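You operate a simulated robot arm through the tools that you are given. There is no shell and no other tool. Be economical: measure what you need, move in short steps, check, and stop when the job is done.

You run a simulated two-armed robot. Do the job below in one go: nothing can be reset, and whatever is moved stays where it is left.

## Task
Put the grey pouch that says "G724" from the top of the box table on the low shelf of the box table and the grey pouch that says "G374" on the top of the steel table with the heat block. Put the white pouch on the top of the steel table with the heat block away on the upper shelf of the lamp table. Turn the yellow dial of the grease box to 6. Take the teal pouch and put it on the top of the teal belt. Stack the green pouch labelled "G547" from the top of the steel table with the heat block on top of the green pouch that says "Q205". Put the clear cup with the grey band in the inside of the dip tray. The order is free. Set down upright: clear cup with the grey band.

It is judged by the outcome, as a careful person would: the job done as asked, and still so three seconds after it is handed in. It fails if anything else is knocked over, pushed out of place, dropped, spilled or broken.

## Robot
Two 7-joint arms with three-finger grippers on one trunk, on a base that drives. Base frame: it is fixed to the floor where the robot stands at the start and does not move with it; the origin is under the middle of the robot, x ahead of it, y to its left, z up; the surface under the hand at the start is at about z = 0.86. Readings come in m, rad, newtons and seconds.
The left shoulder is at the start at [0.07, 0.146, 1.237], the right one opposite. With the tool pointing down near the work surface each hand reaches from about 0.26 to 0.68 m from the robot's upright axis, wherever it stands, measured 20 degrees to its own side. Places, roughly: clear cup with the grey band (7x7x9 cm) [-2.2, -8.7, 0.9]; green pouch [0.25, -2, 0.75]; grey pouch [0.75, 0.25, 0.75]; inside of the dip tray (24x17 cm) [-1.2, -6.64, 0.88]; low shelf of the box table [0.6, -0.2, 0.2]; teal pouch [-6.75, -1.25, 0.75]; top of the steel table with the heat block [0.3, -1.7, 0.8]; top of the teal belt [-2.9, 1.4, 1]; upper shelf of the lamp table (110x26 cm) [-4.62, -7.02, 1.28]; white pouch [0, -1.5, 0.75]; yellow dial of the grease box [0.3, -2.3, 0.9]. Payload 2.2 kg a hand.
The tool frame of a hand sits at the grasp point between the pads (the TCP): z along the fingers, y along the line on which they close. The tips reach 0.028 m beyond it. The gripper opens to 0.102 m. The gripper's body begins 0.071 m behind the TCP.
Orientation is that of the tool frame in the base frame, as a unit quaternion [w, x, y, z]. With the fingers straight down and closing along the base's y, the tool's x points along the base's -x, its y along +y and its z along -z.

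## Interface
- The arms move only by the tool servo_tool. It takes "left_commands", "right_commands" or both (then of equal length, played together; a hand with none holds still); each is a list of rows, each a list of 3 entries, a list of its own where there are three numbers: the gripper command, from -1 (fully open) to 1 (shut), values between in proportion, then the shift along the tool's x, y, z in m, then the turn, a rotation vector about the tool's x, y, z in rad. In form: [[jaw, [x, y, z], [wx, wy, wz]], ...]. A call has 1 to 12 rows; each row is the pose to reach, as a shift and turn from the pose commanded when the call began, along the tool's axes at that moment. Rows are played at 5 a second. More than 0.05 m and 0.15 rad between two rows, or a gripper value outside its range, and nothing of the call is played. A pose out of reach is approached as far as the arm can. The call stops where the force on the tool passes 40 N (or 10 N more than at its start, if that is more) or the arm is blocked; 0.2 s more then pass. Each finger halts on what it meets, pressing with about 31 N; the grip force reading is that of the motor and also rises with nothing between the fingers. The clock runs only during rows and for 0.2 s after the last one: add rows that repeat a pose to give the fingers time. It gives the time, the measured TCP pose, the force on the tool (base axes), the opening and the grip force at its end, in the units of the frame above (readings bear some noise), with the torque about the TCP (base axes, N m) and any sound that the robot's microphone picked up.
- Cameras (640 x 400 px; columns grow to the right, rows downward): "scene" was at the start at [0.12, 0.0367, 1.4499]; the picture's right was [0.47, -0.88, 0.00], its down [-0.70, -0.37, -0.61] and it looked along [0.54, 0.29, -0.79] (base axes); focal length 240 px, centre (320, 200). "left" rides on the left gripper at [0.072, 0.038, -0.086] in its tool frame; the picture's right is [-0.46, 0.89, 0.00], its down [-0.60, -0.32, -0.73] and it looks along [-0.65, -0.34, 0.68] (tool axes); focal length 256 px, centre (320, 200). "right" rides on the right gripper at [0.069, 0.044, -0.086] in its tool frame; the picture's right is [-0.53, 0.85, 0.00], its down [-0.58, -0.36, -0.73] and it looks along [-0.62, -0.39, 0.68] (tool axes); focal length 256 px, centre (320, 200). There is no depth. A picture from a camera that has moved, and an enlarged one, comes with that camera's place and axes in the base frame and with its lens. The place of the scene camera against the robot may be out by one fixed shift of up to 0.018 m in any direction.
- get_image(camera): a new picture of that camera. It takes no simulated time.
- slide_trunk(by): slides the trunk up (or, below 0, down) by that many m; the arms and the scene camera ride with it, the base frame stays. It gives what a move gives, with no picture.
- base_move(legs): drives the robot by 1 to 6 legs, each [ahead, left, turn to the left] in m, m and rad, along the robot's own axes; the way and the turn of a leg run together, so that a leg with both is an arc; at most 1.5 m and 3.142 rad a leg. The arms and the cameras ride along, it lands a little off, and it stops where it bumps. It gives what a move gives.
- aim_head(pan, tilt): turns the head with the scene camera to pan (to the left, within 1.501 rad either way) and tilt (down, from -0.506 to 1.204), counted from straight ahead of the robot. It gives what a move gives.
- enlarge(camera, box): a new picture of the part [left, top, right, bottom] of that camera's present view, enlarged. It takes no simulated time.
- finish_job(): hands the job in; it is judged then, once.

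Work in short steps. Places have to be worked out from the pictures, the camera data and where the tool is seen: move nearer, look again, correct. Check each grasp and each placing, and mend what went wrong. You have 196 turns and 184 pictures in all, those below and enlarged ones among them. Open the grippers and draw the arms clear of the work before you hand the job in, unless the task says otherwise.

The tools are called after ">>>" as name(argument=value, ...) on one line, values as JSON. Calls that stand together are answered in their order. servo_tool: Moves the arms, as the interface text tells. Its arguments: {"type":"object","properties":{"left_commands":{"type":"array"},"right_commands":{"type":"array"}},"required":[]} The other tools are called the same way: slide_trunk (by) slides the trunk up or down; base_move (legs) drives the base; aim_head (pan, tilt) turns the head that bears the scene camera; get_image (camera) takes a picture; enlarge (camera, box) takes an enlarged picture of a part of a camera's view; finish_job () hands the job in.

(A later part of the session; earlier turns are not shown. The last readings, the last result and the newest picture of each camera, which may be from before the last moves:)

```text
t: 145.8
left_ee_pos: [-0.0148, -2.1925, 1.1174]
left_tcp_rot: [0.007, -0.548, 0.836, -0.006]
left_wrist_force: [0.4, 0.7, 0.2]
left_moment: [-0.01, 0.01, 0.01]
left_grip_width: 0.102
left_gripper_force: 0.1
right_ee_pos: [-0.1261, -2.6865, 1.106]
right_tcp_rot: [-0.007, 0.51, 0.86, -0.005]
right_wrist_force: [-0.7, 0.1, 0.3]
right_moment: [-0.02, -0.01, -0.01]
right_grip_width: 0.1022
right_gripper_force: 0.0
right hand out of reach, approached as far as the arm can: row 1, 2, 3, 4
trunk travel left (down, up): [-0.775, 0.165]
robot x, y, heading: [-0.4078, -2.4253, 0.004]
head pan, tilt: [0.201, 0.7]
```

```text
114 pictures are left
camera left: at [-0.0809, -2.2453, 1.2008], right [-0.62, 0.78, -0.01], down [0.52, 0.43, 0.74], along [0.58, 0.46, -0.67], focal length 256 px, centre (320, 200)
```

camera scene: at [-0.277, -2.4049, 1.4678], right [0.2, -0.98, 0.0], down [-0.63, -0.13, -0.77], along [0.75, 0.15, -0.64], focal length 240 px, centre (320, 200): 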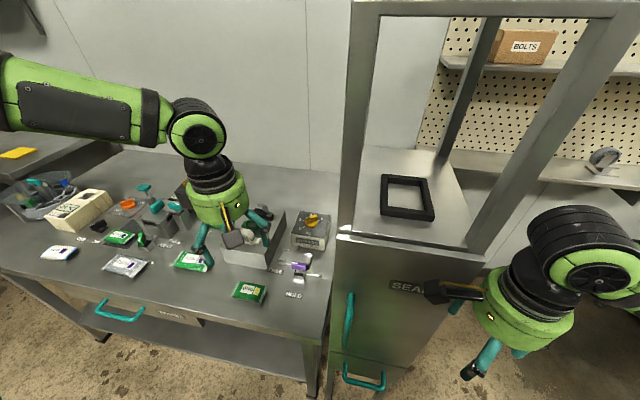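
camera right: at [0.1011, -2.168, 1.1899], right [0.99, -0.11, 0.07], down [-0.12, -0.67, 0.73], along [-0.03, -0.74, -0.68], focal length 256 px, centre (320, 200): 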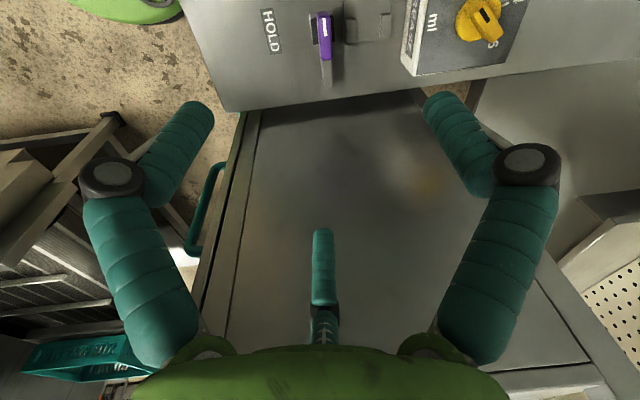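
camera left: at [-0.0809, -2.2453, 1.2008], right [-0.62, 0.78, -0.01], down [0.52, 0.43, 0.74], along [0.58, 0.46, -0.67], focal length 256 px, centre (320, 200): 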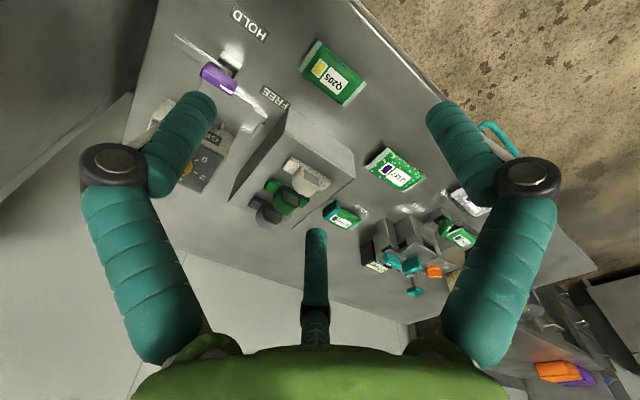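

Turn the base right by 0.35 rad: it brings the left shoulder forward and the right hand back from the cabinet; then ease forward.

>>> base_move(legs=[[0, 0, -0.35], [0.045, 0.02, 0]])

>>> get_image(camera="scene")

```text
t: 147.2
left_ee_pos: [0.0336, -2.3095, 1.1179]
left_tcp_rot: [0.007, -0.42, 0.908, 0.001]
left_wrist_force: [0.9, 2.4, 0.4]
left_moment: [-0.07, 0.05, 0.07]
left_grip_width: 0.1003
left_gripper_force: 0.0
right_ee_pos: [-0.2125, -2.7563, 1.1063]
right_tcp_rot: [-0.007, 0.629, 0.777, -0.002]
right_wrist_force: [0.8, 0.1, 0.3]
right_moment: [-0.02, -0.02, -0.04]
right_grip_width: 0.1019
right_gripper_force: 0.0
trunk travel left (down, up): [-0.775, 0.165]
robot x, y, heading: [-0.4096, -2.4227, -0.289]
head pan, tilt: [0.201, 0.7]
stopped in leg 1: the force on the tool passed its limit at 58 N (the readings are from after the stop); the commanded pose is now the measured one
```

```text
113 pictures are left
camera scene: at [-0.2719, -2.4442, 1.4672], right [-0.09, -1.0, 0.0], down [-0.64, 0.06, -0.76], along [0.76, -0.07, -0.64], focal length 240 px, centre (320, 200)
```

scene: 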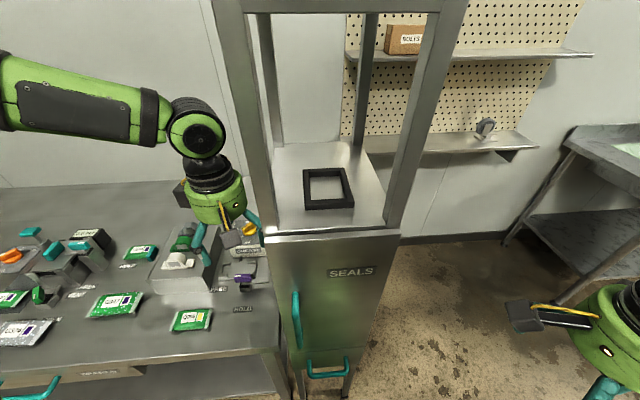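

A left finger brushed the cabinet post. Move the left hand left by 9 cm first.

>>> servo_tool(left_commands=[[-1, [-0.03, 0.026, -0.01], [0, 0, 0]], [-1, [-0.06, 0.052, -0.02], [0, 0, 0]], [-1, [-0.07, 0.06, -0.02], [0, 0, 0]], [-1, [-0.07, 0.06, -0.02], [0, 0, 0]]])

>>> base_move(legs=[[0.04, 0.02, 0]])

>>> get_image(camera="left")

>>> get_image(camera="scene")

```text
t: 148.2
left_ee_pos: [0.034, -2.2185, 1.1382]
left_tcp_rot: [0.008, -0.419, 0.908, 0.0]
left_wrist_force: [0.1, 0.1, 0.3]
left_moment: [0.03, 0.0, 0.03]
left_grip_width: 0.1019
left_gripper_force: 0.1
right_ee_pos: [-0.2114, -2.7582, 1.1054]
right_tcp_rot: [-0.008, 0.629, 0.777, -0.004]
right_wrist_force: [0.2, 0.1, 0.7]
right_moment: [0.02, 0.01, 0.01]
right_grip_width: 0.1021
right_gripper_force: 0.1
trunk travel left (down, up): [-0.775, 0.165]
robot x, y, heading: [-0.4091, -2.4256, -0.289]
head pan, tilt: [0.201, 0.7]
```

```text
t: 149.1
left_ee_pos: [0.0719, -2.2125, 1.1413]
left_tcp_rot: [0.01, -0.419, 0.908, 0.0]
left_wrist_force: [-1.2, -0.9, 0.4]
left_moment: [0.02, -0.07, 0.03]
left_grip_width: 0.1021
left_gripper_force: 0.0
right_ee_pos: [-0.1755, -2.7511, 1.1069]
right_tcp_rot: [-0.005, 0.629, 0.777, -0.002]
right_wrist_force: [-1.1, -0.1, -0.8]
right_moment: [0.03, -0.07, 0.01]
right_grip_width: 0.1019
right_gripper_force: 0.2
trunk travel left (down, up): [-0.775, 0.165]
robot x, y, heading: [-0.3671, -2.4193, -0.289]
head pan, tilt: [0.201, 0.7]
```

```text
112 pictures are left
camera left: at [-0.0062, -2.246, 1.2246], right [-0.37, 0.93, 0.0], down [0.62, 0.25, 0.75], along [0.69, 0.28, -0.67], focal length 256 px, centre (320, 200)
```

left: 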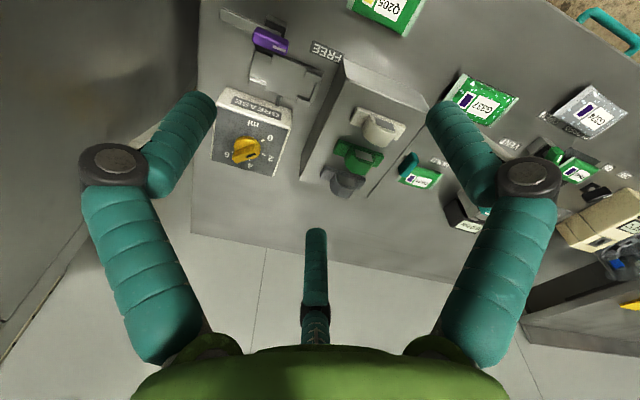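

```text
111 pictures are left
camera scene: at [-0.2363, -2.4388, 1.4681], right [-0.09, -1.0, 0.0], down [-0.64, 0.06, -0.77], along [0.77, -0.07, -0.64], focal length 240 px, centre (320, 200)
```

scene: 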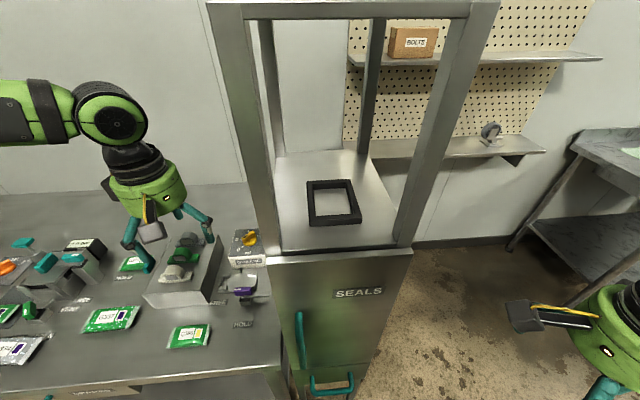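

Zoom on the dial in the left camera.

>>> enlarge(camera="left", box=[200, 80, 310, 190])

```text
3.64 times, centred on (255, 135) of left
camera zoom: at [-0.0062, -2.246, 1.2246], right [-0.37, 0.93, 0.0], down [0.62, 0.25, 0.75], along [0.69, 0.28, -0.67], focal length 931 px, centre (556, 436)
```

zoom: 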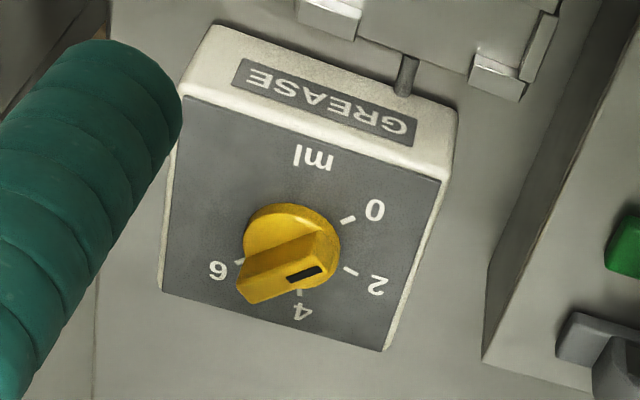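

The pointer (dark mark) is at 0; ticks 0-2-4-6 run clockwise in 60° steps, so 6 needs a 180° clockwise turn. Dial centre is about (0.30, −2.26). Lower the trunk, inch forward, and bring the left hand above the dial.

>>> slide_trunk(by=-0.1)

>>> base_move(legs=[[0.03, 0.01, 0]])

>>> servo_tool(left_commands=[[-1, [-0.02, -0.03, 0], [0, 0, 0]], [-1, [-0.04, -0.06, 0], [0, 0, 0]], [-1, [-0.06, -0.09, 0], [0, 0, 0]], [-1, [-0.08, -0.12, 0], [0, 0, 0]], [-1, [-0.1, -0.15, 0], [0, 0, 0]], [-1, [-0.1, -0.17, 0], [0, 0, 0]], [-1, [-0.1, -0.17, 0], [0, 0, 0]]])

>>> get_image(camera="left")

```text
t: 150.4
left_ee_pos: [0.0775, -2.2115, 1.0373]
left_tcp_rot: [0.009, -0.419, 0.908, 0.001]
left_wrist_force: [0.0, 0.6, 0.8]
left_moment: [-0.01, 0.0, 0.01]
left_grip_width: 0.1021
left_gripper_force: 0.0
right_ee_pos: [-0.1692, -2.7491, 1.0061]
right_tcp_rot: [-0.007, 0.629, 0.777, -0.004]
right_wrist_force: [-0.7, -1.4, -0.3]
right_moment: [0.01, 0.04, -0.03]
right_grip_width: 0.1022
right_gripper_force: 0.2
trunk travel left (down, up): [-0.675, 0.265]
robot x, y, heading: [-0.3657, -2.4189, -0.284]
head pan, tilt: [0.201, 0.7]
```

```text
t: 151.2
left_ee_pos: [0.1059, -2.2113, 1.0402]
left_tcp_rot: [0.009, -0.418, 0.908, 0.0]
left_wrist_force: [-0.9, -0.1, 0.3]
left_moment: [-0.01, -0.07, -0.01]
left_grip_width: 0.102
left_gripper_force: 0.2
right_ee_pos: [-0.1398, -2.7486, 1.0064]
right_tcp_rot: [-0.005, 0.629, 0.777, -0.003]
right_wrist_force: [-0.8, -0.4, 0.1]
right_moment: [0.0, -0.01, -0.02]
right_grip_width: 0.1021
right_gripper_force: 0.1
trunk travel left (down, up): [-0.675, 0.265]
robot x, y, heading: [-0.3318, -2.4181, -0.287]
head pan, tilt: [0.201, 0.7]
```

```text
t: 152.8
left_ee_pos: [0.3008, -2.2455, 1.0398]
left_tcp_rot: [0.008, -0.419, 0.908, 0.001]
left_wrist_force: [-0.2, 0.9, -0.4]
left_moment: [-0.01, -0.03, 0.02]
left_grip_width: 0.102
left_gripper_force: 0.1
right_ee_pos: [-0.1389, -2.7495, 1.0069]
right_tcp_rot: [-0.007, 0.629, 0.777, -0.004]
right_wrist_force: [-0.8, -0.4, -0.5]
right_moment: [0.03, -0.01, 0.0]
right_grip_width: 0.102
right_gripper_force: 0.0
trunk travel left (down, up): [-0.675, 0.265]
robot x, y, heading: [-0.3321, -2.4153, -0.292]
head pan, tilt: [0.201, 0.7]
```

```text
109 pictures are left
camera left: at [0.225, -2.2785, 1.1242], right [-0.37, 0.93, 0.0], down [0.62, 0.25, 0.74], along [0.69, 0.28, -0.67], focal length 256 px, centre (320, 200)
```

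left: 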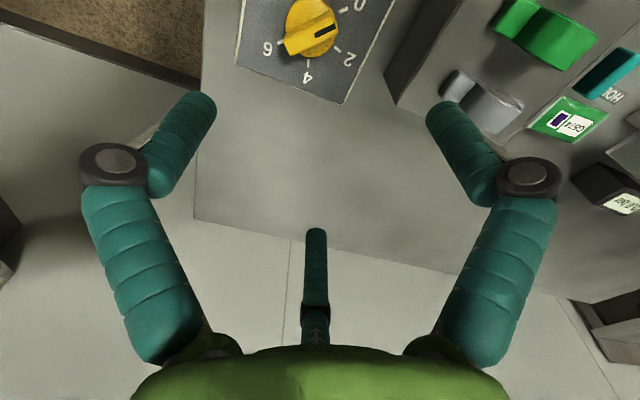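

Refined: dial centre (0.290, −2.259), box top z≈0.857. Centre the hand, half-close and descend partway.

>>> servo_tool(left_commands=[[-0.7, [0.017, 0, 0], [0, 0, 0]], [-0.6, [0.018, 0, 0.04], [0, 0, 0]], [-0.5, [0.018, 0, 0.075], [0, 0, 0]], [-0.5, [0.018, 0, 0.09], [0, 0, 0]], [-0.5, [0.018, 0, 0.09], [0, 0, 0]]])

>>> get_image(camera="left")

```text
t: 154.1
left_ee_pos: [0.2929, -2.2582, 0.9506]
left_tcp_rot: [0.009, -0.418, 0.908, 0.0]
left_wrist_force: [0.0, -0.3, 0.4]
left_moment: [0.0, 0.03, 0.01]
left_grip_width: 0.0764
left_gripper_force: 0.1
right_ee_pos: [-0.1376, -2.7493, 1.006]
right_tcp_rot: [-0.008, 0.629, 0.777, -0.003]
right_wrist_force: [0.4, -0.3, -0.1]
right_moment: [-0.03, -0.01, 0.03]
right_grip_width: 0.102
right_gripper_force: 0.0
trunk travel left (down, up): [-0.675, 0.265]
robot x, y, heading: [-0.3329, -2.4159, -0.293]
head pan, tilt: [0.201, 0.7]
```

```text
108 pictures are left
camera left: at [0.2151, -2.291, 1.0346], right [-0.37, 0.93, 0.0], down [0.62, 0.25, 0.74], along [0.69, 0.28, -0.67], focal length 256 px, centre (320, 200)
```

left: 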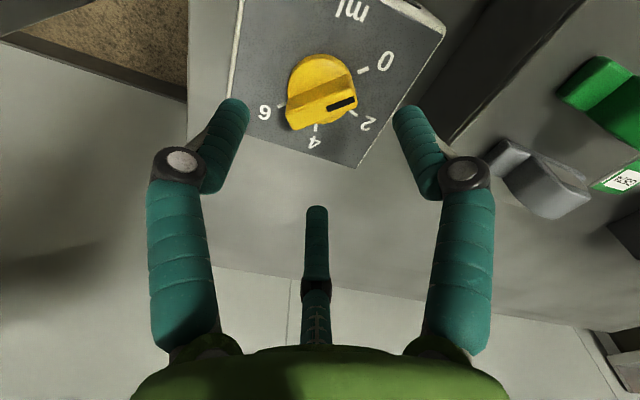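

Centre confirmed at (0.289, −2.259). Descend to TCP ≈0.889 and close onto the dial.

>>> servo_tool(left_commands=[[-0.5, [0.004, 0.003, 0.02], [0, 0, 0]], [-0.5, [0.004, 0.003, 0.04], [0, 0, 0]], [-0.5, [0.004, 0.003, 0.055], [0, 0, 0]], [-0.5, [0.004, 0.003, 0.06], [0, 0, 0]], [-0.5, [0.004, 0.003, 0.06], [0, 0, 0]]])

>>> get_image(camera="left")

```text
t: 155.2
left_ee_pos: [0.2864, -2.2585, 0.8899]
left_tcp_rot: [0.009, -0.418, 0.908, 0.002]
left_wrist_force: [-0.6, 0.2, 0.5]
left_moment: [0.0, 0.01, 0.0]
left_grip_width: 0.0764
left_gripper_force: 0.1
right_ee_pos: [-0.1383, -2.7483, 1.0054]
right_tcp_rot: [-0.008, 0.629, 0.777, -0.004]
right_wrist_force: [0.7, 0.7, -0.5]
right_moment: [-0.02, 0.0, 0.02]
right_grip_width: 0.102
right_gripper_force: 0.0
trunk travel left (down, up): [-0.675, 0.265]
robot x, y, heading: [-0.3345, -2.4158, -0.29]
head pan, tilt: [0.201, 0.7]
```

```text
107 pictures are left
camera left: at [0.2111, -2.2921, 0.9745], right [-0.37, 0.93, 0.0], down [0.62, 0.25, 0.74], along [0.69, 0.28, -0.67], focal length 256 px, centre (320, 200)
```

left: 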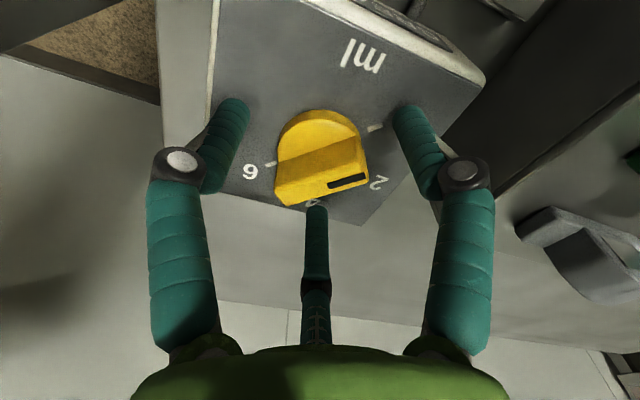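

Well centred around the dial. Close gently.

>>> servo_tool(left_commands=[[-0.2, [0, 0, 0], [0, 0, 0]], [0.3, [0, 0, 0], [0, 0, 0]], [0.8, [0, 0, 0], [0, 0, 0]], [1, [0, 0, 0], [0, 0, 0]], [1, [0, 0, 0], [0, 0, 0]]])

>>> get_image(camera="left")

```text
t: 156.4
left_ee_pos: [0.2864, -2.2598, 0.8909]
left_tcp_rot: [0.009, -0.419, 0.908, 0.001]
left_wrist_force: [-6.1, -2.8, -1.3]
left_moment: [-0.39, 0.14, -0.07]
left_grip_width: 0.0436
left_gripper_force: 45.3
right_ee_pos: [-0.1395, -2.7478, 1.0066]
right_tcp_rot: [-0.007, 0.629, 0.778, -0.003]
right_wrist_force: [-0.6, -0.3, -0.7]
right_moment: [-0.01, -0.02, 0.03]
right_grip_width: 0.1022
right_gripper_force: 0.1
trunk travel left (down, up): [-0.675, 0.265]
robot x, y, heading: [-0.3396, -2.4148, -0.286]
head pan, tilt: [0.201, 0.7]
```

```text
106 pictures are left
camera left: at [0.21, -2.2926, 0.9749], right [-0.37, 0.93, 0.0], down [0.62, 0.25, 0.74], along [0.69, 0.28, -0.67], focal length 256 px, centre (320, 200)
```

left: 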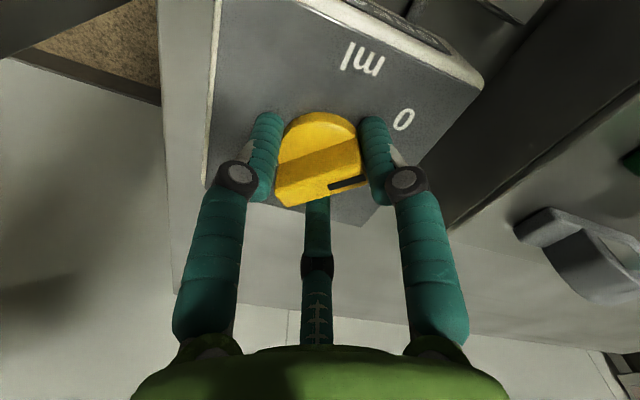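

Gripped at 0.0436. Turn clockwise (tool z +) 1.1 rad in small rows.

>>> servo_tool(left_commands=[[1, [0, 0, 0], [0, 0, 0.1]], [1, [0, 0, 0], [0, 0, 0.2]], [1, [0, 0, 0], [0, 0, 0.3]], [1, [0, 0, 0], [0, 0, 0.4]], [1, [0, 0, 0], [0, 0, 0.5]], [1, [0, 0, 0], [0, 0, 0.6]], [1, [0, 0, 0], [0, 0, 0.7]], [1, [0, 0, 0], [0, 0, 0.8]], [1, [0, 0, 0], [0, 0, 0.9]], [1, [0, 0, 0], [0, 0, 1.0]], [1, [0, 0, 0], [0, 0, 1.1]], [1, [0, 0, 0], [0, 0, 1.1]]])

>>> get_image(camera="left")

```text
t: 159.1
left_ee_pos: [0.2858, -2.2586, 0.8909]
left_tcp_rot: [0.007, 0.118, 0.993, 0.006]
left_wrist_force: [-10.0, -6.8, -4.4]
left_moment: [-1.03, 0.13, 0.01]
left_grip_width: 0.0435
left_gripper_force: 45.0
right_ee_pos: [-0.1385, -2.7489, 1.0058]
right_tcp_rot: [-0.007, 0.629, 0.777, -0.003]
right_wrist_force: [0.0, 0.0, 0.1]
right_moment: [-0.01, 0.0, 0.03]
right_grip_width: 0.1021
right_gripper_force: 0.1
trunk travel left (down, up): [-0.675, 0.265]
robot x, y, heading: [-0.3324, -2.4171, -0.288]
head pan, tilt: [0.201, 0.7]
```

```text
105 pictures are left
camera left: at [0.2245, -2.2082, 0.9759], right [0.66, 0.75, 0.02], down [0.5, -0.46, 0.73], along [0.56, -0.48, -0.68], focal length 256 px, centre (320, 200)
```

left: 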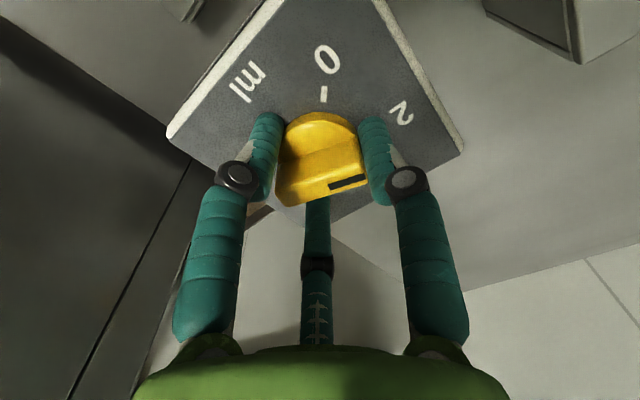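

The dial turns with the hand. Continue another 0.9 rad.

>>> servo_tool(left_commands=[[1, [0, 0, 0], [0, 0, 0.1]], [1, [0, 0, 0], [0, 0, 0.2]], [1, [0, 0, 0], [0, 0, 0.3]], [1, [0, 0, 0], [0, 0, 0.4]], [1, [0, 0, 0], [0, 0, 0.5]], [1, [0, 0, 0], [0, 0, 0.6]], [1, [0, 0, 0], [0, 0, 0.7]], [1, [0, 0, 0], [0, 0, 0.8]], [1, [0, 0, 0], [0, 0, 0.9]], [1, [0, 0, 0], [0, 0, 0.9]]])

>>> get_image(camera="left")

```text
t: 161.2
left_ee_pos: [0.2868, -2.2595, 0.8911]
left_tcp_rot: [0.003, 0.539, 0.842, 0.008]
left_wrist_force: [-10.6, -7.3, -5.0]
left_moment: [-0.85, 0.2, 0.03]
left_grip_width: 0.0434
left_gripper_force: 44.9
right_ee_pos: [-0.1391, -2.7488, 1.0051]
right_tcp_rot: [-0.008, 0.629, 0.777, -0.003]
right_wrist_force: [0.4, -1.5, 1.3]
right_moment: [0.01, -0.03, 0.04]
right_grip_width: 0.1021
right_gripper_force: 0.1
trunk travel left (down, up): [-0.675, 0.265]
robot x, y, heading: [-0.333, -2.4169, -0.289]
head pan, tilt: [0.201, 0.7]
```

```text
104 pictures are left
camera left: at [0.2901, -2.1805, 0.9772], right [1.0, -0.05, 0.01], down [-0.04, -0.69, 0.72], along [-0.03, -0.72, -0.69], focal length 256 px, centre (320, 200)
```

left: 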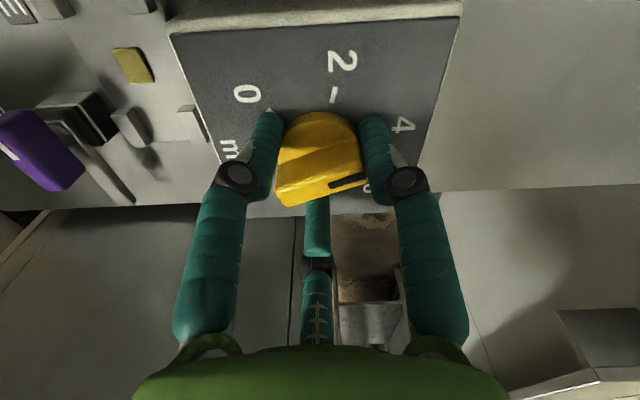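

Pointer is near 4 now. Continue another 0.6 rad, watching for reach limits.

>>> servo_tool(left_commands=[[1, [0, 0, 0], [0, 0, 0.1]], [1, [0, 0, 0], [0, 0, 0.2]], [1, [0, 0, 0], [0, 0, 0.3]], [1, [0, 0, 0], [0, 0, 0.4]], [1, [0, 0, 0], [0, 0, 0.5]], [1, [0, 0, 0], [0, 0, 0.6]], [1, [0, 0, 0], [0, 0, 0.6]]])

>>> get_image(camera="left")

```text
t: 162.8
left_ee_pos: [0.2865, -2.2599, 0.8905]
left_tcp_rot: [0.0, 0.764, 0.646, 0.009]
left_wrist_force: [-7.4, -6.6, -4.7]
left_moment: [-0.88, 0.04, 0.01]
left_grip_width: 0.0435
left_gripper_force: 45.1
right_ee_pos: [-0.1389, -2.7501, 1.0051]
right_tcp_rot: [-0.007, 0.63, 0.777, -0.003]
right_wrist_force: [-0.5, -0.3, -0.2]
right_moment: [0.02, 0.03, 0.0]
right_grip_width: 0.1018
right_gripper_force: 0.1
trunk travel left (down, up): [-0.675, 0.265]
robot x, y, heading: [-0.3363, -2.4163, -0.286]
head pan, tilt: [0.201, 0.7]
```

```text
103 pictures are left
camera left: at [0.3355, -2.1973, 0.9778], right [0.8, -0.61, 0.01], down [-0.42, -0.55, 0.72], along [-0.43, -0.58, -0.69], focal length 256 px, centre (320, 200)
```

left: 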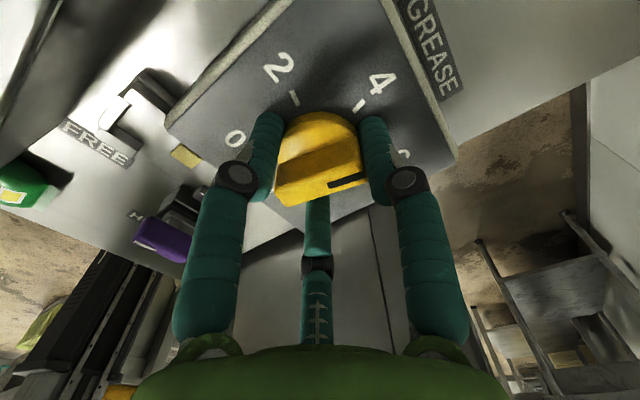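

149° done. Continue about 0.5 rad further.

>>> servo_tool(left_commands=[[1, [0, 0, 0], [0, 0, 0.1]], [1, [0, 0, 0], [0, 0, 0.2]], [1, [0, 0, 0], [0, 0, 0.3]], [1, [0, 0, 0], [0, 0, 0.4]], [1, [0, 0, 0], [0, 0, 0.5]], [1, [0, 0, 0], [0, 0, 0.5]]])

>>> get_image(camera="left")

```text
t: 164.2
left_ee_pos: [0.2864, -2.2597, 0.8907]
left_tcp_rot: [-0.001, 0.899, 0.437, 0.009]
left_wrist_force: [-8.4, -7.2, -2.6]
left_moment: [-0.88, 0.11, 0.0]
left_grip_width: 0.0432
left_gripper_force: 44.4
right_ee_pos: [-0.1393, -2.7503, 1.0056]
right_tcp_rot: [-0.007, 0.63, 0.777, -0.003]
right_wrist_force: [0.4, -0.5, 0.9]
right_moment: [0.04, 0.03, 0.01]
right_grip_width: 0.1021
right_gripper_force: 0.2
trunk travel left (down, up): [-0.675, 0.265]
robot x, y, heading: [-0.3349, -2.4152, -0.284]
head pan, tilt: [0.201, 0.7]
```

```text
102 pictures are left
camera left: at [0.3605, -2.2291, 0.9779], right [0.41, -0.91, 0.0], down [-0.63, -0.28, 0.72], along [-0.66, -0.29, -0.69], focal length 256 px, centre (320, 200)
```

left: 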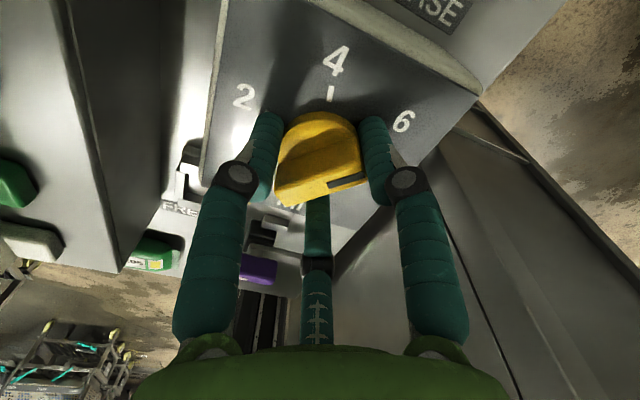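

The "6" sits at the same place relative to the grip as "0" did at the start. Release, rise, and inspect.

>>> servo_tool(left_commands=[[0.3, [0, 0, 0], [0, 0, 0]], [-0.5, [0, 0, 0], [0, 0, 0]], [-0.6, [0, 0, -0.02], [0, 0, 0]], [-0.6, [0, 0, -0.06], [0, 0, 0]], [-0.6, [0, 0, -0.09], [0, 0, 0]], [-0.6, [0, 0, -0.09], [0, 0, 0]]])

>>> enlarge(camera="left", box=[220, 0, 420, 130])

>>> enlarge(camera="scene", box=[180, 200, 300, 290])

```text
t: 165.7
left_ee_pos: [0.2866, -2.2593, 0.9805]
left_tcp_rot: [-0.002, 0.899, 0.437, 0.008]
left_wrist_force: [-0.7, -0.4, 0.3]
left_moment: [0.01, 0.01, 0.02]
left_grip_width: 0.0817
left_gripper_force: 0.0
right_ee_pos: [-0.1372, -2.7496, 1.0053]
right_tcp_rot: [-0.008, 0.629, 0.777, -0.004]
right_wrist_force: [-0.2, 0.3, 0.3]
right_moment: [0.0, 0.01, 0.01]
right_grip_width: 0.1021
right_gripper_force: 0.0
trunk travel left (down, up): [-0.675, 0.265]
robot x, y, heading: [-0.3343, -2.4158, -0.288]
head pan, tilt: [0.201, 0.7]
```

```text
3.08 times, centred on (320, 65) of left
camera zoom: at [0.3605, -2.2287, 1.0667], right [0.41, -0.91, 0.0], down [-0.63, -0.29, 0.72], along [-0.66, -0.29, -0.69], focal length 788 px, centre (320, 615)
```

zoom: 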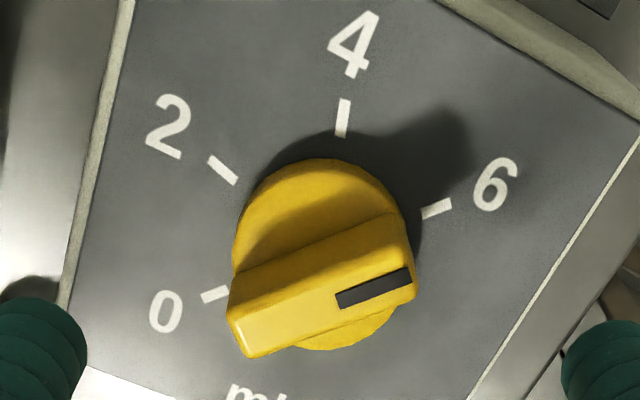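

```text
4.44 times, centred on (240, 245) of scene
camera zoom: at [-0.1969, -2.4361, 1.3672], right [-0.09, -1.0, 0.0], down [-0.64, 0.06, -0.76], along [0.76, -0.07, -0.64], focal length 1068 px, centre (676, 0)
```

zoom: 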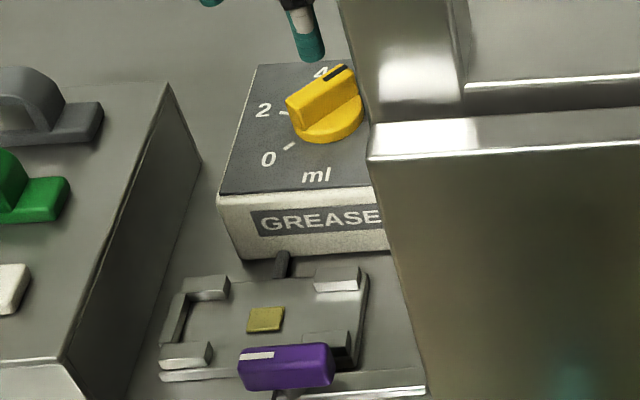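

The dial reads 6, aligned with the tick. Now raise the left hand and draw it back, clear of the cabinet post.

>>> servo_tool(left_commands=[[-0.6, [0.01, -0.008, -0.04], [0, 0, 0]], [-0.6, [0.02, -0.015, -0.08], [0, 0, 0]], [-0.6, [0.03, -0.024, -0.12], [0, 0, 0]], [-0.6, [0.02, -0.06, -0.13], [0, 0, 0]], [-0.6, [0.0, -0.1, -0.13], [0, 0, 0]], [-0.6, [-0.03, -0.135, -0.13], [0, 0, 0]], [-0.6, [-0.05, -0.165, -0.13], [0, 0, 0]], [-0.6, [-0.084, -0.188, -0.13], [0, 0, 0]], [-0.6, [-0.084, -0.188, -0.13], [0, 0, 0]]])

>>> get_image(camera="scene")

```text
t: 167.7
left_ee_pos: [0.0843, -2.2113, 1.1045]
left_tcp_rot: [0.0, 0.899, 0.438, 0.008]
left_wrist_force: [0.2, -0.7, -0.4]
left_moment: [0.02, 0.03, -0.01]
left_grip_width: 0.0817
left_gripper_force: 0.0
right_ee_pos: [-0.137, -2.7491, 1.0052]
right_tcp_rot: [-0.008, 0.63, 0.777, -0.004]
right_wrist_force: [-0.4, -0.2, -1.1]
right_moment: [-0.02, -0.01, 0.01]
right_grip_width: 0.102
right_gripper_force: 0.0
trunk travel left (down, up): [-0.675, 0.265]
robot x, y, heading: [-0.3302, -2.4149, -0.284]
head pan, tilt: [0.201, 0.7]
```

```text
99 pictures are left
camera scene: at [-0.1964, -2.4362, 1.3671], right [-0.09, -1.0, 0.0], down [-0.64, 0.06, -0.76], along [0.76, -0.07, -0.64], focal length 240 px, centre (320, 200)
```

scene: 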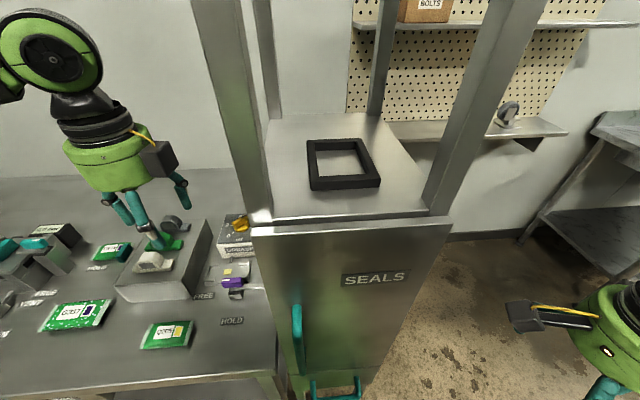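

Back off, square up, and drive left to face G547.

>>> base_move(legs=[[-0.12, 0, 0], [0, 0, 0.286], [0, 0.93, 0]])

>>> aim_head(pan=-0.1, tilt=0.75)

>>> get_image(camera="scene")

```text
t: 174.3
left_ee_pos: [-0.1031, -1.1441, 1.1054]
left_tcp_rot: [-0.002, 0.827, 0.562, 0.008]
left_wrist_force: [-0.5, -0.3, 0.5]
left_moment: [-0.03, -0.01, 0.06]
left_grip_width: 0.0816
left_gripper_force: 0.1
right_ee_pos: [-0.1639, -1.7224, 1.0063]
right_tcp_rot: [-0.007, 0.511, 0.86, -0.005]
right_wrist_force: [0.1, 0.5, -0.2]
right_moment: [-0.01, 0.0, 0.01]
right_grip_width: 0.1021
right_gripper_force: 0.0
trunk travel left (down, up): [-0.675, 0.265]
robot x, y, heading: [-0.4472, -1.4596, 0.001]
head pan, tilt: [0.201, 0.7]
```

```text
t: 175.1
left_ee_pos: [-0.1027, -1.1435, 1.106]
left_tcp_rot: [-0.002, 0.827, 0.562, 0.008]
left_wrist_force: [0.1, -0.2, 0.0]
left_moment: [0.01, 0.01, -0.03]
left_grip_width: 0.0816
left_gripper_force: 0.1
right_ee_pos: [-0.1635, -1.7219, 1.0055]
right_tcp_rot: [-0.006, 0.511, 0.86, -0.006]
right_wrist_force: [0.6, 0.0, 0.1]
right_moment: [0.01, 0.0, 0.01]
right_grip_width: 0.102
right_gripper_force: 0.0
trunk travel left (down, up): [-0.675, 0.265]
robot x, y, heading: [-0.4448, -1.4585, 0.002]
head pan, tilt: [-0.099, 0.75]
```

```text
98 pictures are left
camera scene: at [-0.3098, -1.4656, 1.363], right [-0.1, -1.0, 0.0], down [-0.68, 0.07, -0.73], along [0.73, -0.07, -0.68], focal length 240 px, centre (320, 200)
```

scene: 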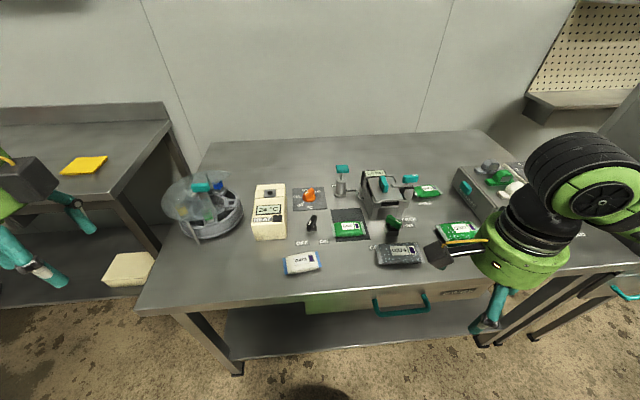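

G547 is at about (0.144, −1.60), the valve lever at y≈−1.72. Drive 8 cm forward and move the right hand above it.

>>> base_move(legs=[[0.08, 0, 0]])

>>> servo_tool(right_commands=[[-0.8, [-0.003, 0.04, -0.02], [0, 0, 0]], [-0.8, [-0.006, 0.08, -0.02], [0, 0, 0]], [-0.8, [-0.01, 0.12, -0.02], [0, 0, 0]], [-0.8, [-0.014, 0.16, -0.02], [0, 0, 0]], [-0.8, [-0.018, 0.2, -0.02], [0, 0, 0]], [-0.8, [-0.022, 0.24, -0.01], [0, 0, 0]], [-0.8, [-0.022, 0.25, 0.03], [0, 0, 0]], [-0.8, [-0.022, 0.25, 0.03], [0, 0, 0]]])

>>> get_image(camera="right")

```text
t: 176.1
left_ee_pos: [-0.0239, -1.1442, 1.1062]
left_tcp_rot: [-0.001, 0.827, 0.562, 0.007]
left_wrist_force: [0.3, 0.4, -0.8]
left_moment: [-0.02, 0.01, 0.0]
left_grip_width: 0.0817
left_gripper_force: 0.1
right_ee_pos: [-0.0862, -1.7221, 1.0058]
right_tcp_rot: [-0.006, 0.511, 0.86, -0.005]
right_wrist_force: [0.3, 0.0, 0.0]
right_moment: [-0.06, -0.01, -0.01]
right_grip_width: 0.102
right_gripper_force: 0.0
trunk travel left (down, up): [-0.675, 0.265]
robot x, y, heading: [-0.3697, -1.4568, 0.0]
head pan, tilt: [-0.099, 0.75]
```

```text
t: 177.9
left_ee_pos: [-0.025, -1.144, 1.1059]
left_tcp_rot: [-0.003, 0.827, 0.562, 0.008]
left_wrist_force: [0.0, 0.6, -0.4]
left_moment: [0.04, -0.03, 0.02]
left_grip_width: 0.0818
left_gripper_force: 0.0
right_ee_pos: [0.1438, -1.6232, 0.9714]
right_tcp_rot: [-0.006, 0.511, 0.86, -0.005]
right_wrist_force: [0.1, 1.0, -0.3]
right_moment: [0.01, 0.02, 0.01]
right_grip_width: 0.0921
right_gripper_force: 0.1
trunk travel left (down, up): [-0.675, 0.265]
robot x, y, heading: [-0.3668, -1.4562, -0.0]
head pan, tilt: [-0.099, 0.75]
```

```text
97 pictures are left
camera right: at [0.1516, -1.541, 1.0567], right [1.0, -0.07, -0.01], down [-0.03, -0.68, 0.73], along [-0.06, -0.73, -0.68], focal length 256 px, centre (320, 200)
```

right: 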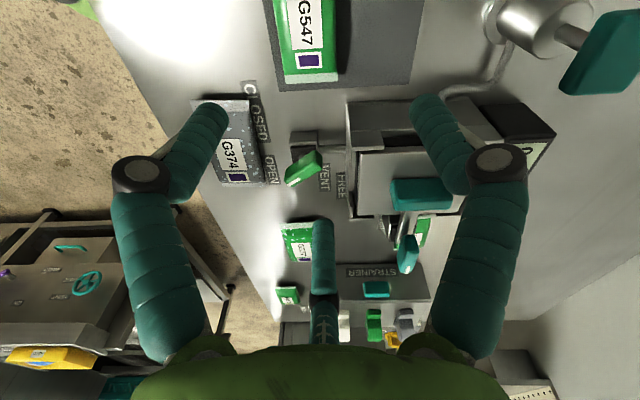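

The near end is at (0.133, −1.640). Shift to (0.133, −1.61) and descend to just above the table.

>>> servo_tool(right_commands=[[-0.8, [0.017, -0.003, 0.0], [0, 0, 0]], [-0.8, [0.017, -0.003, 0.04], [0, 0, 0]], [-0.8, [0.017, -0.003, 0.08], [0, 0, 0]], [-0.8, [0.017, -0.003, 0.11], [0, 0, 0]], [-0.8, [0.017, -0.003, 0.13], [0, 0, 0]], [-0.8, [0.017, -0.003, 0.14], [0, 0, 0]], [-0.8, [0.017, -0.003, 0.144], [0, 0, 0]]])

>>> get_image(camera="right")

```text
t: 179.5
left_ee_pos: [-0.0245, -1.1444, 1.1054]
left_tcp_rot: [-0.002, 0.827, 0.562, 0.007]
left_wrist_force: [-0.1, 0.5, -0.2]
left_moment: [0.0, 0.02, 0.0]
left_grip_width: 0.0816
left_gripper_force: 0.0
right_ee_pos: [0.1312, -1.6088, 0.8275]
right_tcp_rot: [-0.007, 0.511, 0.859, -0.005]
right_wrist_force: [0.0, -0.1, -0.2]
right_moment: [-0.02, -0.04, -0.02]
right_grip_width: 0.092
right_gripper_force: 0.1
trunk travel left (down, up): [-0.675, 0.265]
robot x, y, heading: [-0.3681, -1.457, -0.001]
head pan, tilt: [-0.099, 0.75]
```

```text
96 pictures are left
camera right: at [0.1391, -1.5276, 0.9122], right [1.0, -0.07, -0.02], down [-0.03, -0.68, 0.73], along [-0.06, -0.73, -0.68], focal length 256 px, centre (320, 200)
```

right: 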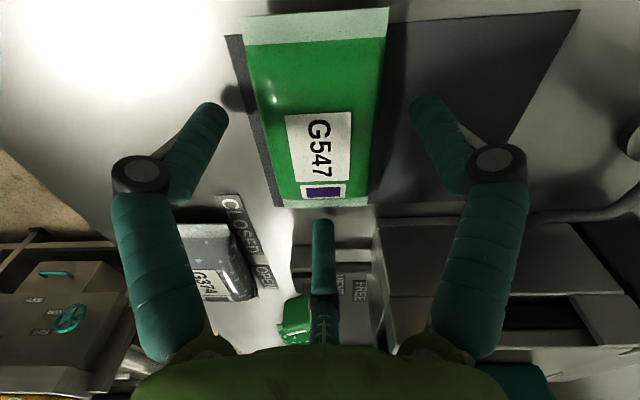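

Perfectly placed around G547. Close and lift gently.

>>> servo_tool(right_commands=[[-0.4, [0, 0, 0.001], [0, 0, 0]], [0.3, [0, 0, 0.001], [0, 0, 0]], [1, [0, 0, 0.001], [0, 0, 0]], [1, [0, 0, 0.001], [0, 0, 0]], [1, [0, 0, 0.001], [0, 0, 0]], [1, [0, 0, -0.005], [0, 0, 0]], [1, [0, 0, -0.02], [0, 0, 0]], [1, [0, 0, -0.06], [0, 0, 0]], [1, [0, 0, -0.1], [0, 0, 0]], [1, [0, 0, -0.14], [0, 0, 0]], [1, [0, 0, -0.18], [0, 0, 0]]])

>>> get_image(camera="right")

```text
t: 181.9
left_ee_pos: [-0.0255, -1.1432, 1.1058]
left_tcp_rot: [-0.001, 0.827, 0.562, 0.009]
left_wrist_force: [-0.6, 1.0, -0.5]
left_moment: [0.0, -0.03, -0.03]
left_grip_width: 0.0816
left_gripper_force: 0.0
right_ee_pos: [0.1351, -1.6092, 1.0081]
right_tcp_rot: [-0.007, 0.512, 0.859, -0.005]
right_wrist_force: [0.5, -0.1, 0.1]
right_moment: [-0.01, -0.01, 0.02]
right_grip_width: 0.0582
right_gripper_force: 31.1
trunk travel left (down, up): [-0.675, 0.265]
robot x, y, heading: [-0.3665, -1.4549, 0.002]
head pan, tilt: [-0.099, 0.75]
```

```text
95 pictures are left
camera right: at [0.1422, -1.5275, 1.093], right [1.0, -0.07, -0.02], down [-0.03, -0.68, 0.73], along [-0.06, -0.73, -0.68], focal length 256 px, centre (320, 200)
```

right: 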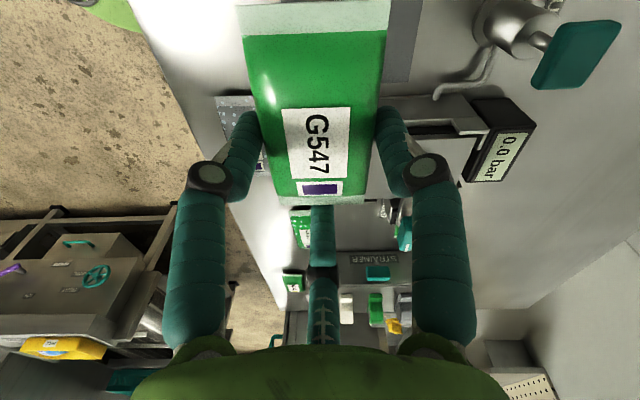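

G547 is held. Retract the right hand and turn the left wrist, then shift the base to pick the white pouch with the left hand.

>>> servo_tool(right_commands=[[1, [-0.005, -0.035, -0.01], [0, 0, 0]], [1, [-0.01, -0.07, -0.02], [0, 0, 0]], [1, [-0.015, -0.105, -0.03], [0, 0, 0]], [1, [-0.02, -0.14, -0.04], [0, 0, 0]], [1, [-0.025, -0.175, -0.04], [0, 0, 0]], [1, [-0.03, -0.21, -0.04], [0, 0, 0]], [1, [-0.035, -0.23, -0.04], [0, 0, 0]], [1, [-0.035, -0.23, -0.04], [0, 0, 0]]], left_commands=[[-0.8, [0, 0, 0], [0, 0, -0.14]], [-0.8, [0, 0, 0], [0, 0, -0.28]], [-0.8, [0, 0, 0], [0, 0, -0.42]], [-0.8, [0, 0, 0], [0, 0, -0.56]], [-0.8, [0, 0, 0], [0, 0, -0.7]], [-0.8, [0, 0, 0], [0, 0, -0.84]], [-0.8, [0, 0, 0], [0, 0, -0.96]], [-0.8, [0, 0, 0], [0, 0, -0.96]]])

>>> base_move(legs=[[0, -0.12, 0]])

>>> get_image(camera="left")

>>> get_image(camera="scene")

```text
t: 183.7
left_ee_pos: [-0.023, -1.143, 1.105]
left_tcp_rot: [0.001, 0.473, 0.881, 0.009]
left_wrist_force: [-0.4, -0.2, 1.0]
left_moment: [-0.02, 0.03, 0.01]
left_grip_width: 0.0918
left_gripper_force: 0.1
right_ee_pos: [-0.0499, -1.7501, 1.0515]
right_tcp_rot: [-0.006, 0.511, 0.86, -0.005]
right_wrist_force: [-0.1, 0.8, -0.7]
right_moment: [-0.04, 0.02, -0.01]
right_grip_width: 0.0579
right_gripper_force: 31.2
trunk travel left (down, up): [-0.675, 0.265]
robot x, y, heading: [-0.3657, -1.4611, 0.003]
head pan, tilt: [-0.099, 0.75]
```

```text
t: 185.0
left_ee_pos: [-0.0241, -1.2597, 1.1045]
left_tcp_rot: [0.002, 0.474, 0.88, 0.008]
left_wrist_force: [0.5, 0.6, 0.8]
left_moment: [-0.02, 0.03, -0.01]
left_grip_width: 0.0915
left_gripper_force: 0.0
right_ee_pos: [-0.0498, -1.8674, 1.0524]
right_tcp_rot: [-0.006, 0.511, 0.859, -0.006]
right_wrist_force: [0.1, 0.9, -0.1]
right_moment: [0.01, -0.01, -0.01]
right_grip_width: 0.0581
right_gripper_force: 30.7
trunk travel left (down, up): [-0.675, 0.265]
robot x, y, heading: [-0.3673, -1.5809, -0.003]
head pan, tilt: [-0.099, 0.75]
```

```text
94 pictures are left
camera left: at [-0.0324, -1.1822, 1.1912], right [0.99, 0.1, 0.01], down [0.06, -0.69, 0.72], along [0.08, -0.72, -0.69], focal length 256 px, centre (320, 200)
```

left: 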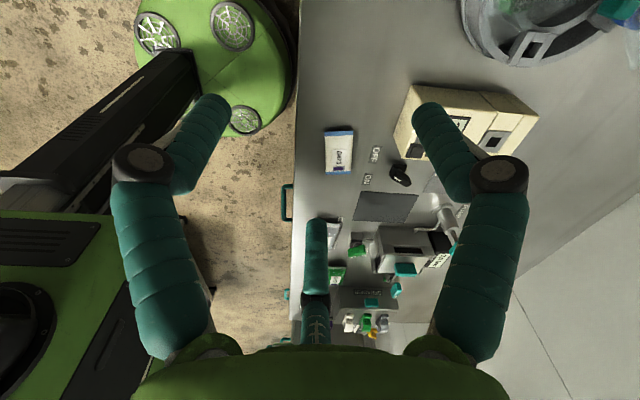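

```text
93 pictures are left
camera scene: at [-0.2301, -1.5825, 1.363], right [-0.1, -1.0, 0.0], down [-0.68, 0.07, -0.73], along [0.73, -0.07, -0.68], focal length 240 px, centre (320, 200)
```

scene: 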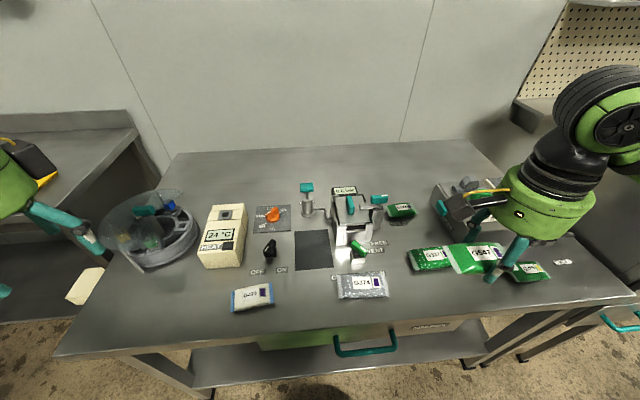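

White pouch: near end (0.040, −1.503), axis close to the hand's. Move above it.

>>> servo_tool(left_commands=[[-0.8, [-0.042, -0.013, 0.0], [0, 0, 0]], [-0.8, [-0.084, -0.026, 0.02], [0, 0, 0]], [-0.8, [-0.126, -0.04, 0.04], [0, 0, 0]], [-0.8, [-0.168, -0.053, 0.06], [0, 0, 0]], [-0.8, [-0.205, -0.065, 0.08], [0, 0, 0]], [-0.8, [-0.211, -0.067, 0.12], [0, 0, 0]], [-0.8, [-0.211, -0.067, 0.165], [0, 0, 0]], [-0.8, [-0.211, -0.067, 0.2], [0, 0, 0]], [-0.8, [-0.211, -0.067, 0.2], [0, 0, 0]]])

>>> get_image(camera="left")

```text
t: 187.0
left_ee_pos: [0.0357, -1.4609, 0.9085]
left_tcp_rot: [0.003, 0.474, 0.88, 0.008]
left_wrist_force: [-0.2, -0.1, -0.1]
left_moment: [-0.03, 0.0, -0.02]
left_grip_width: 0.092
left_gripper_force: 0.0
left hand out of reach, approached as far as the arm can: row 8, 9
right_ee_pos: [-0.0496, -1.8681, 1.052]
right_tcp_rot: [-0.007, 0.512, 0.859, -0.004]
right_wrist_force: [0.1, -0.4, -0.8]
right_moment: [-0.03, -0.02, 0.03]
right_grip_width: 0.0579
right_gripper_force: 31.2
trunk travel left (down, up): [-0.675, 0.265]
robot x, y, heading: [-0.3677, -1.5739, 0.006]
head pan, tilt: [-0.099, 0.75]
```

```text
92 pictures are left
camera left: at [0.0265, -1.3839, 0.9941], right [0.99, 0.1, 0.01], down [0.06, -0.69, 0.72], along [0.08, -0.72, -0.69], focal length 256 px, centre (320, 200)
```

left: 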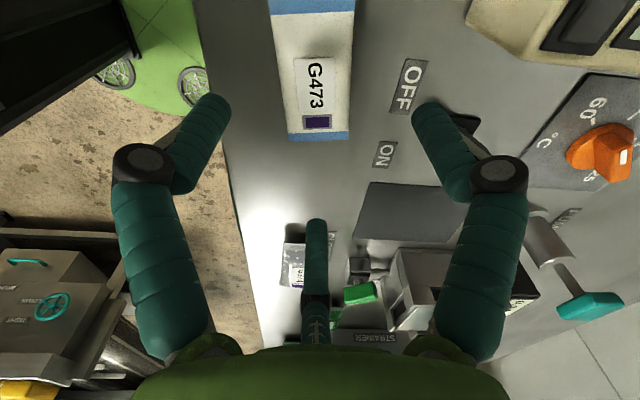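

Reach-limited in height; lower the trunk 7 cm and finish with the arm.

>>> slide_trunk(by=-0.065)

>>> servo_tool(left_commands=[[-0.8, [-0.007, -0.005, 0.0], [0, 0, 0]], [-0.8, [-0.007, -0.005, 0.008], [0, 0, 0]], [-0.8, [-0.007, -0.005, 0.014], [0, 0, 0]], [-0.8, [-0.007, -0.005, 0.016], [0, 0, 0]]])

>>> get_image(camera="left")

```text
t: 188.0
left_ee_pos: [0.0355, -1.4618, 0.8425]
left_tcp_rot: [0.003, 0.473, 0.881, 0.008]
left_wrist_force: [0.5, 0.2, -0.2]
left_moment: [-0.02, 0.01, -0.01]
left_grip_width: 0.0917
left_gripper_force: 0.0
right_ee_pos: [-0.0504, -1.8677, 0.9872]
right_tcp_rot: [-0.006, 0.511, 0.86, -0.005]
right_wrist_force: [-0.7, -0.3, 0.0]
right_moment: [0.0, 0.02, 0.02]
right_grip_width: 0.0578
right_gripper_force: 30.9
trunk travel left (down, up): [-0.61, 0.33]
robot x, y, heading: [-0.3637, -1.5777, -0.003]
head pan, tilt: [-0.099, 0.75]
```

```text
t: 189.0
left_ee_pos: [0.0326, -1.4601, 0.8353]
left_tcp_rot: [0.003, 0.474, 0.881, 0.007]
left_wrist_force: [0.4, -0.8, 0.3]
left_moment: [-0.02, 0.03, 0.01]
left_grip_width: 0.0917
left_gripper_force: 0.0
left hand out of reach, approached as far as the arm can: row 1, 2, 3, 4
right_ee_pos: [-0.0485, -1.8674, 0.988]
right_tcp_rot: [-0.007, 0.511, 0.86, -0.005]
right_wrist_force: [0.0, -0.6, -0.7]
right_moment: [-0.03, 0.0, -0.01]
right_grip_width: 0.0581
right_gripper_force: 31.1
trunk travel left (down, up): [-0.61, 0.33]
robot x, y, heading: [-0.3685, -1.576, 0.001]
head pan, tilt: [-0.099, 0.75]
```

```text
91 pictures are left
camera left: at [0.0232, -1.381, 0.9204], right [0.99, 0.1, 0.01], down [0.06, -0.69, 0.73], along [0.08, -0.72, -0.69], focal length 256 px, centre (320, 200)
```

left: 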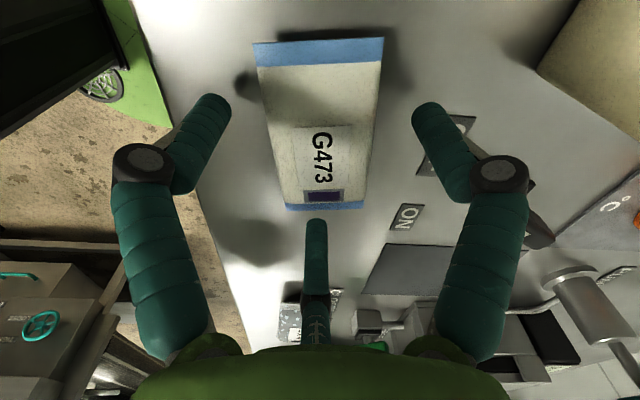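

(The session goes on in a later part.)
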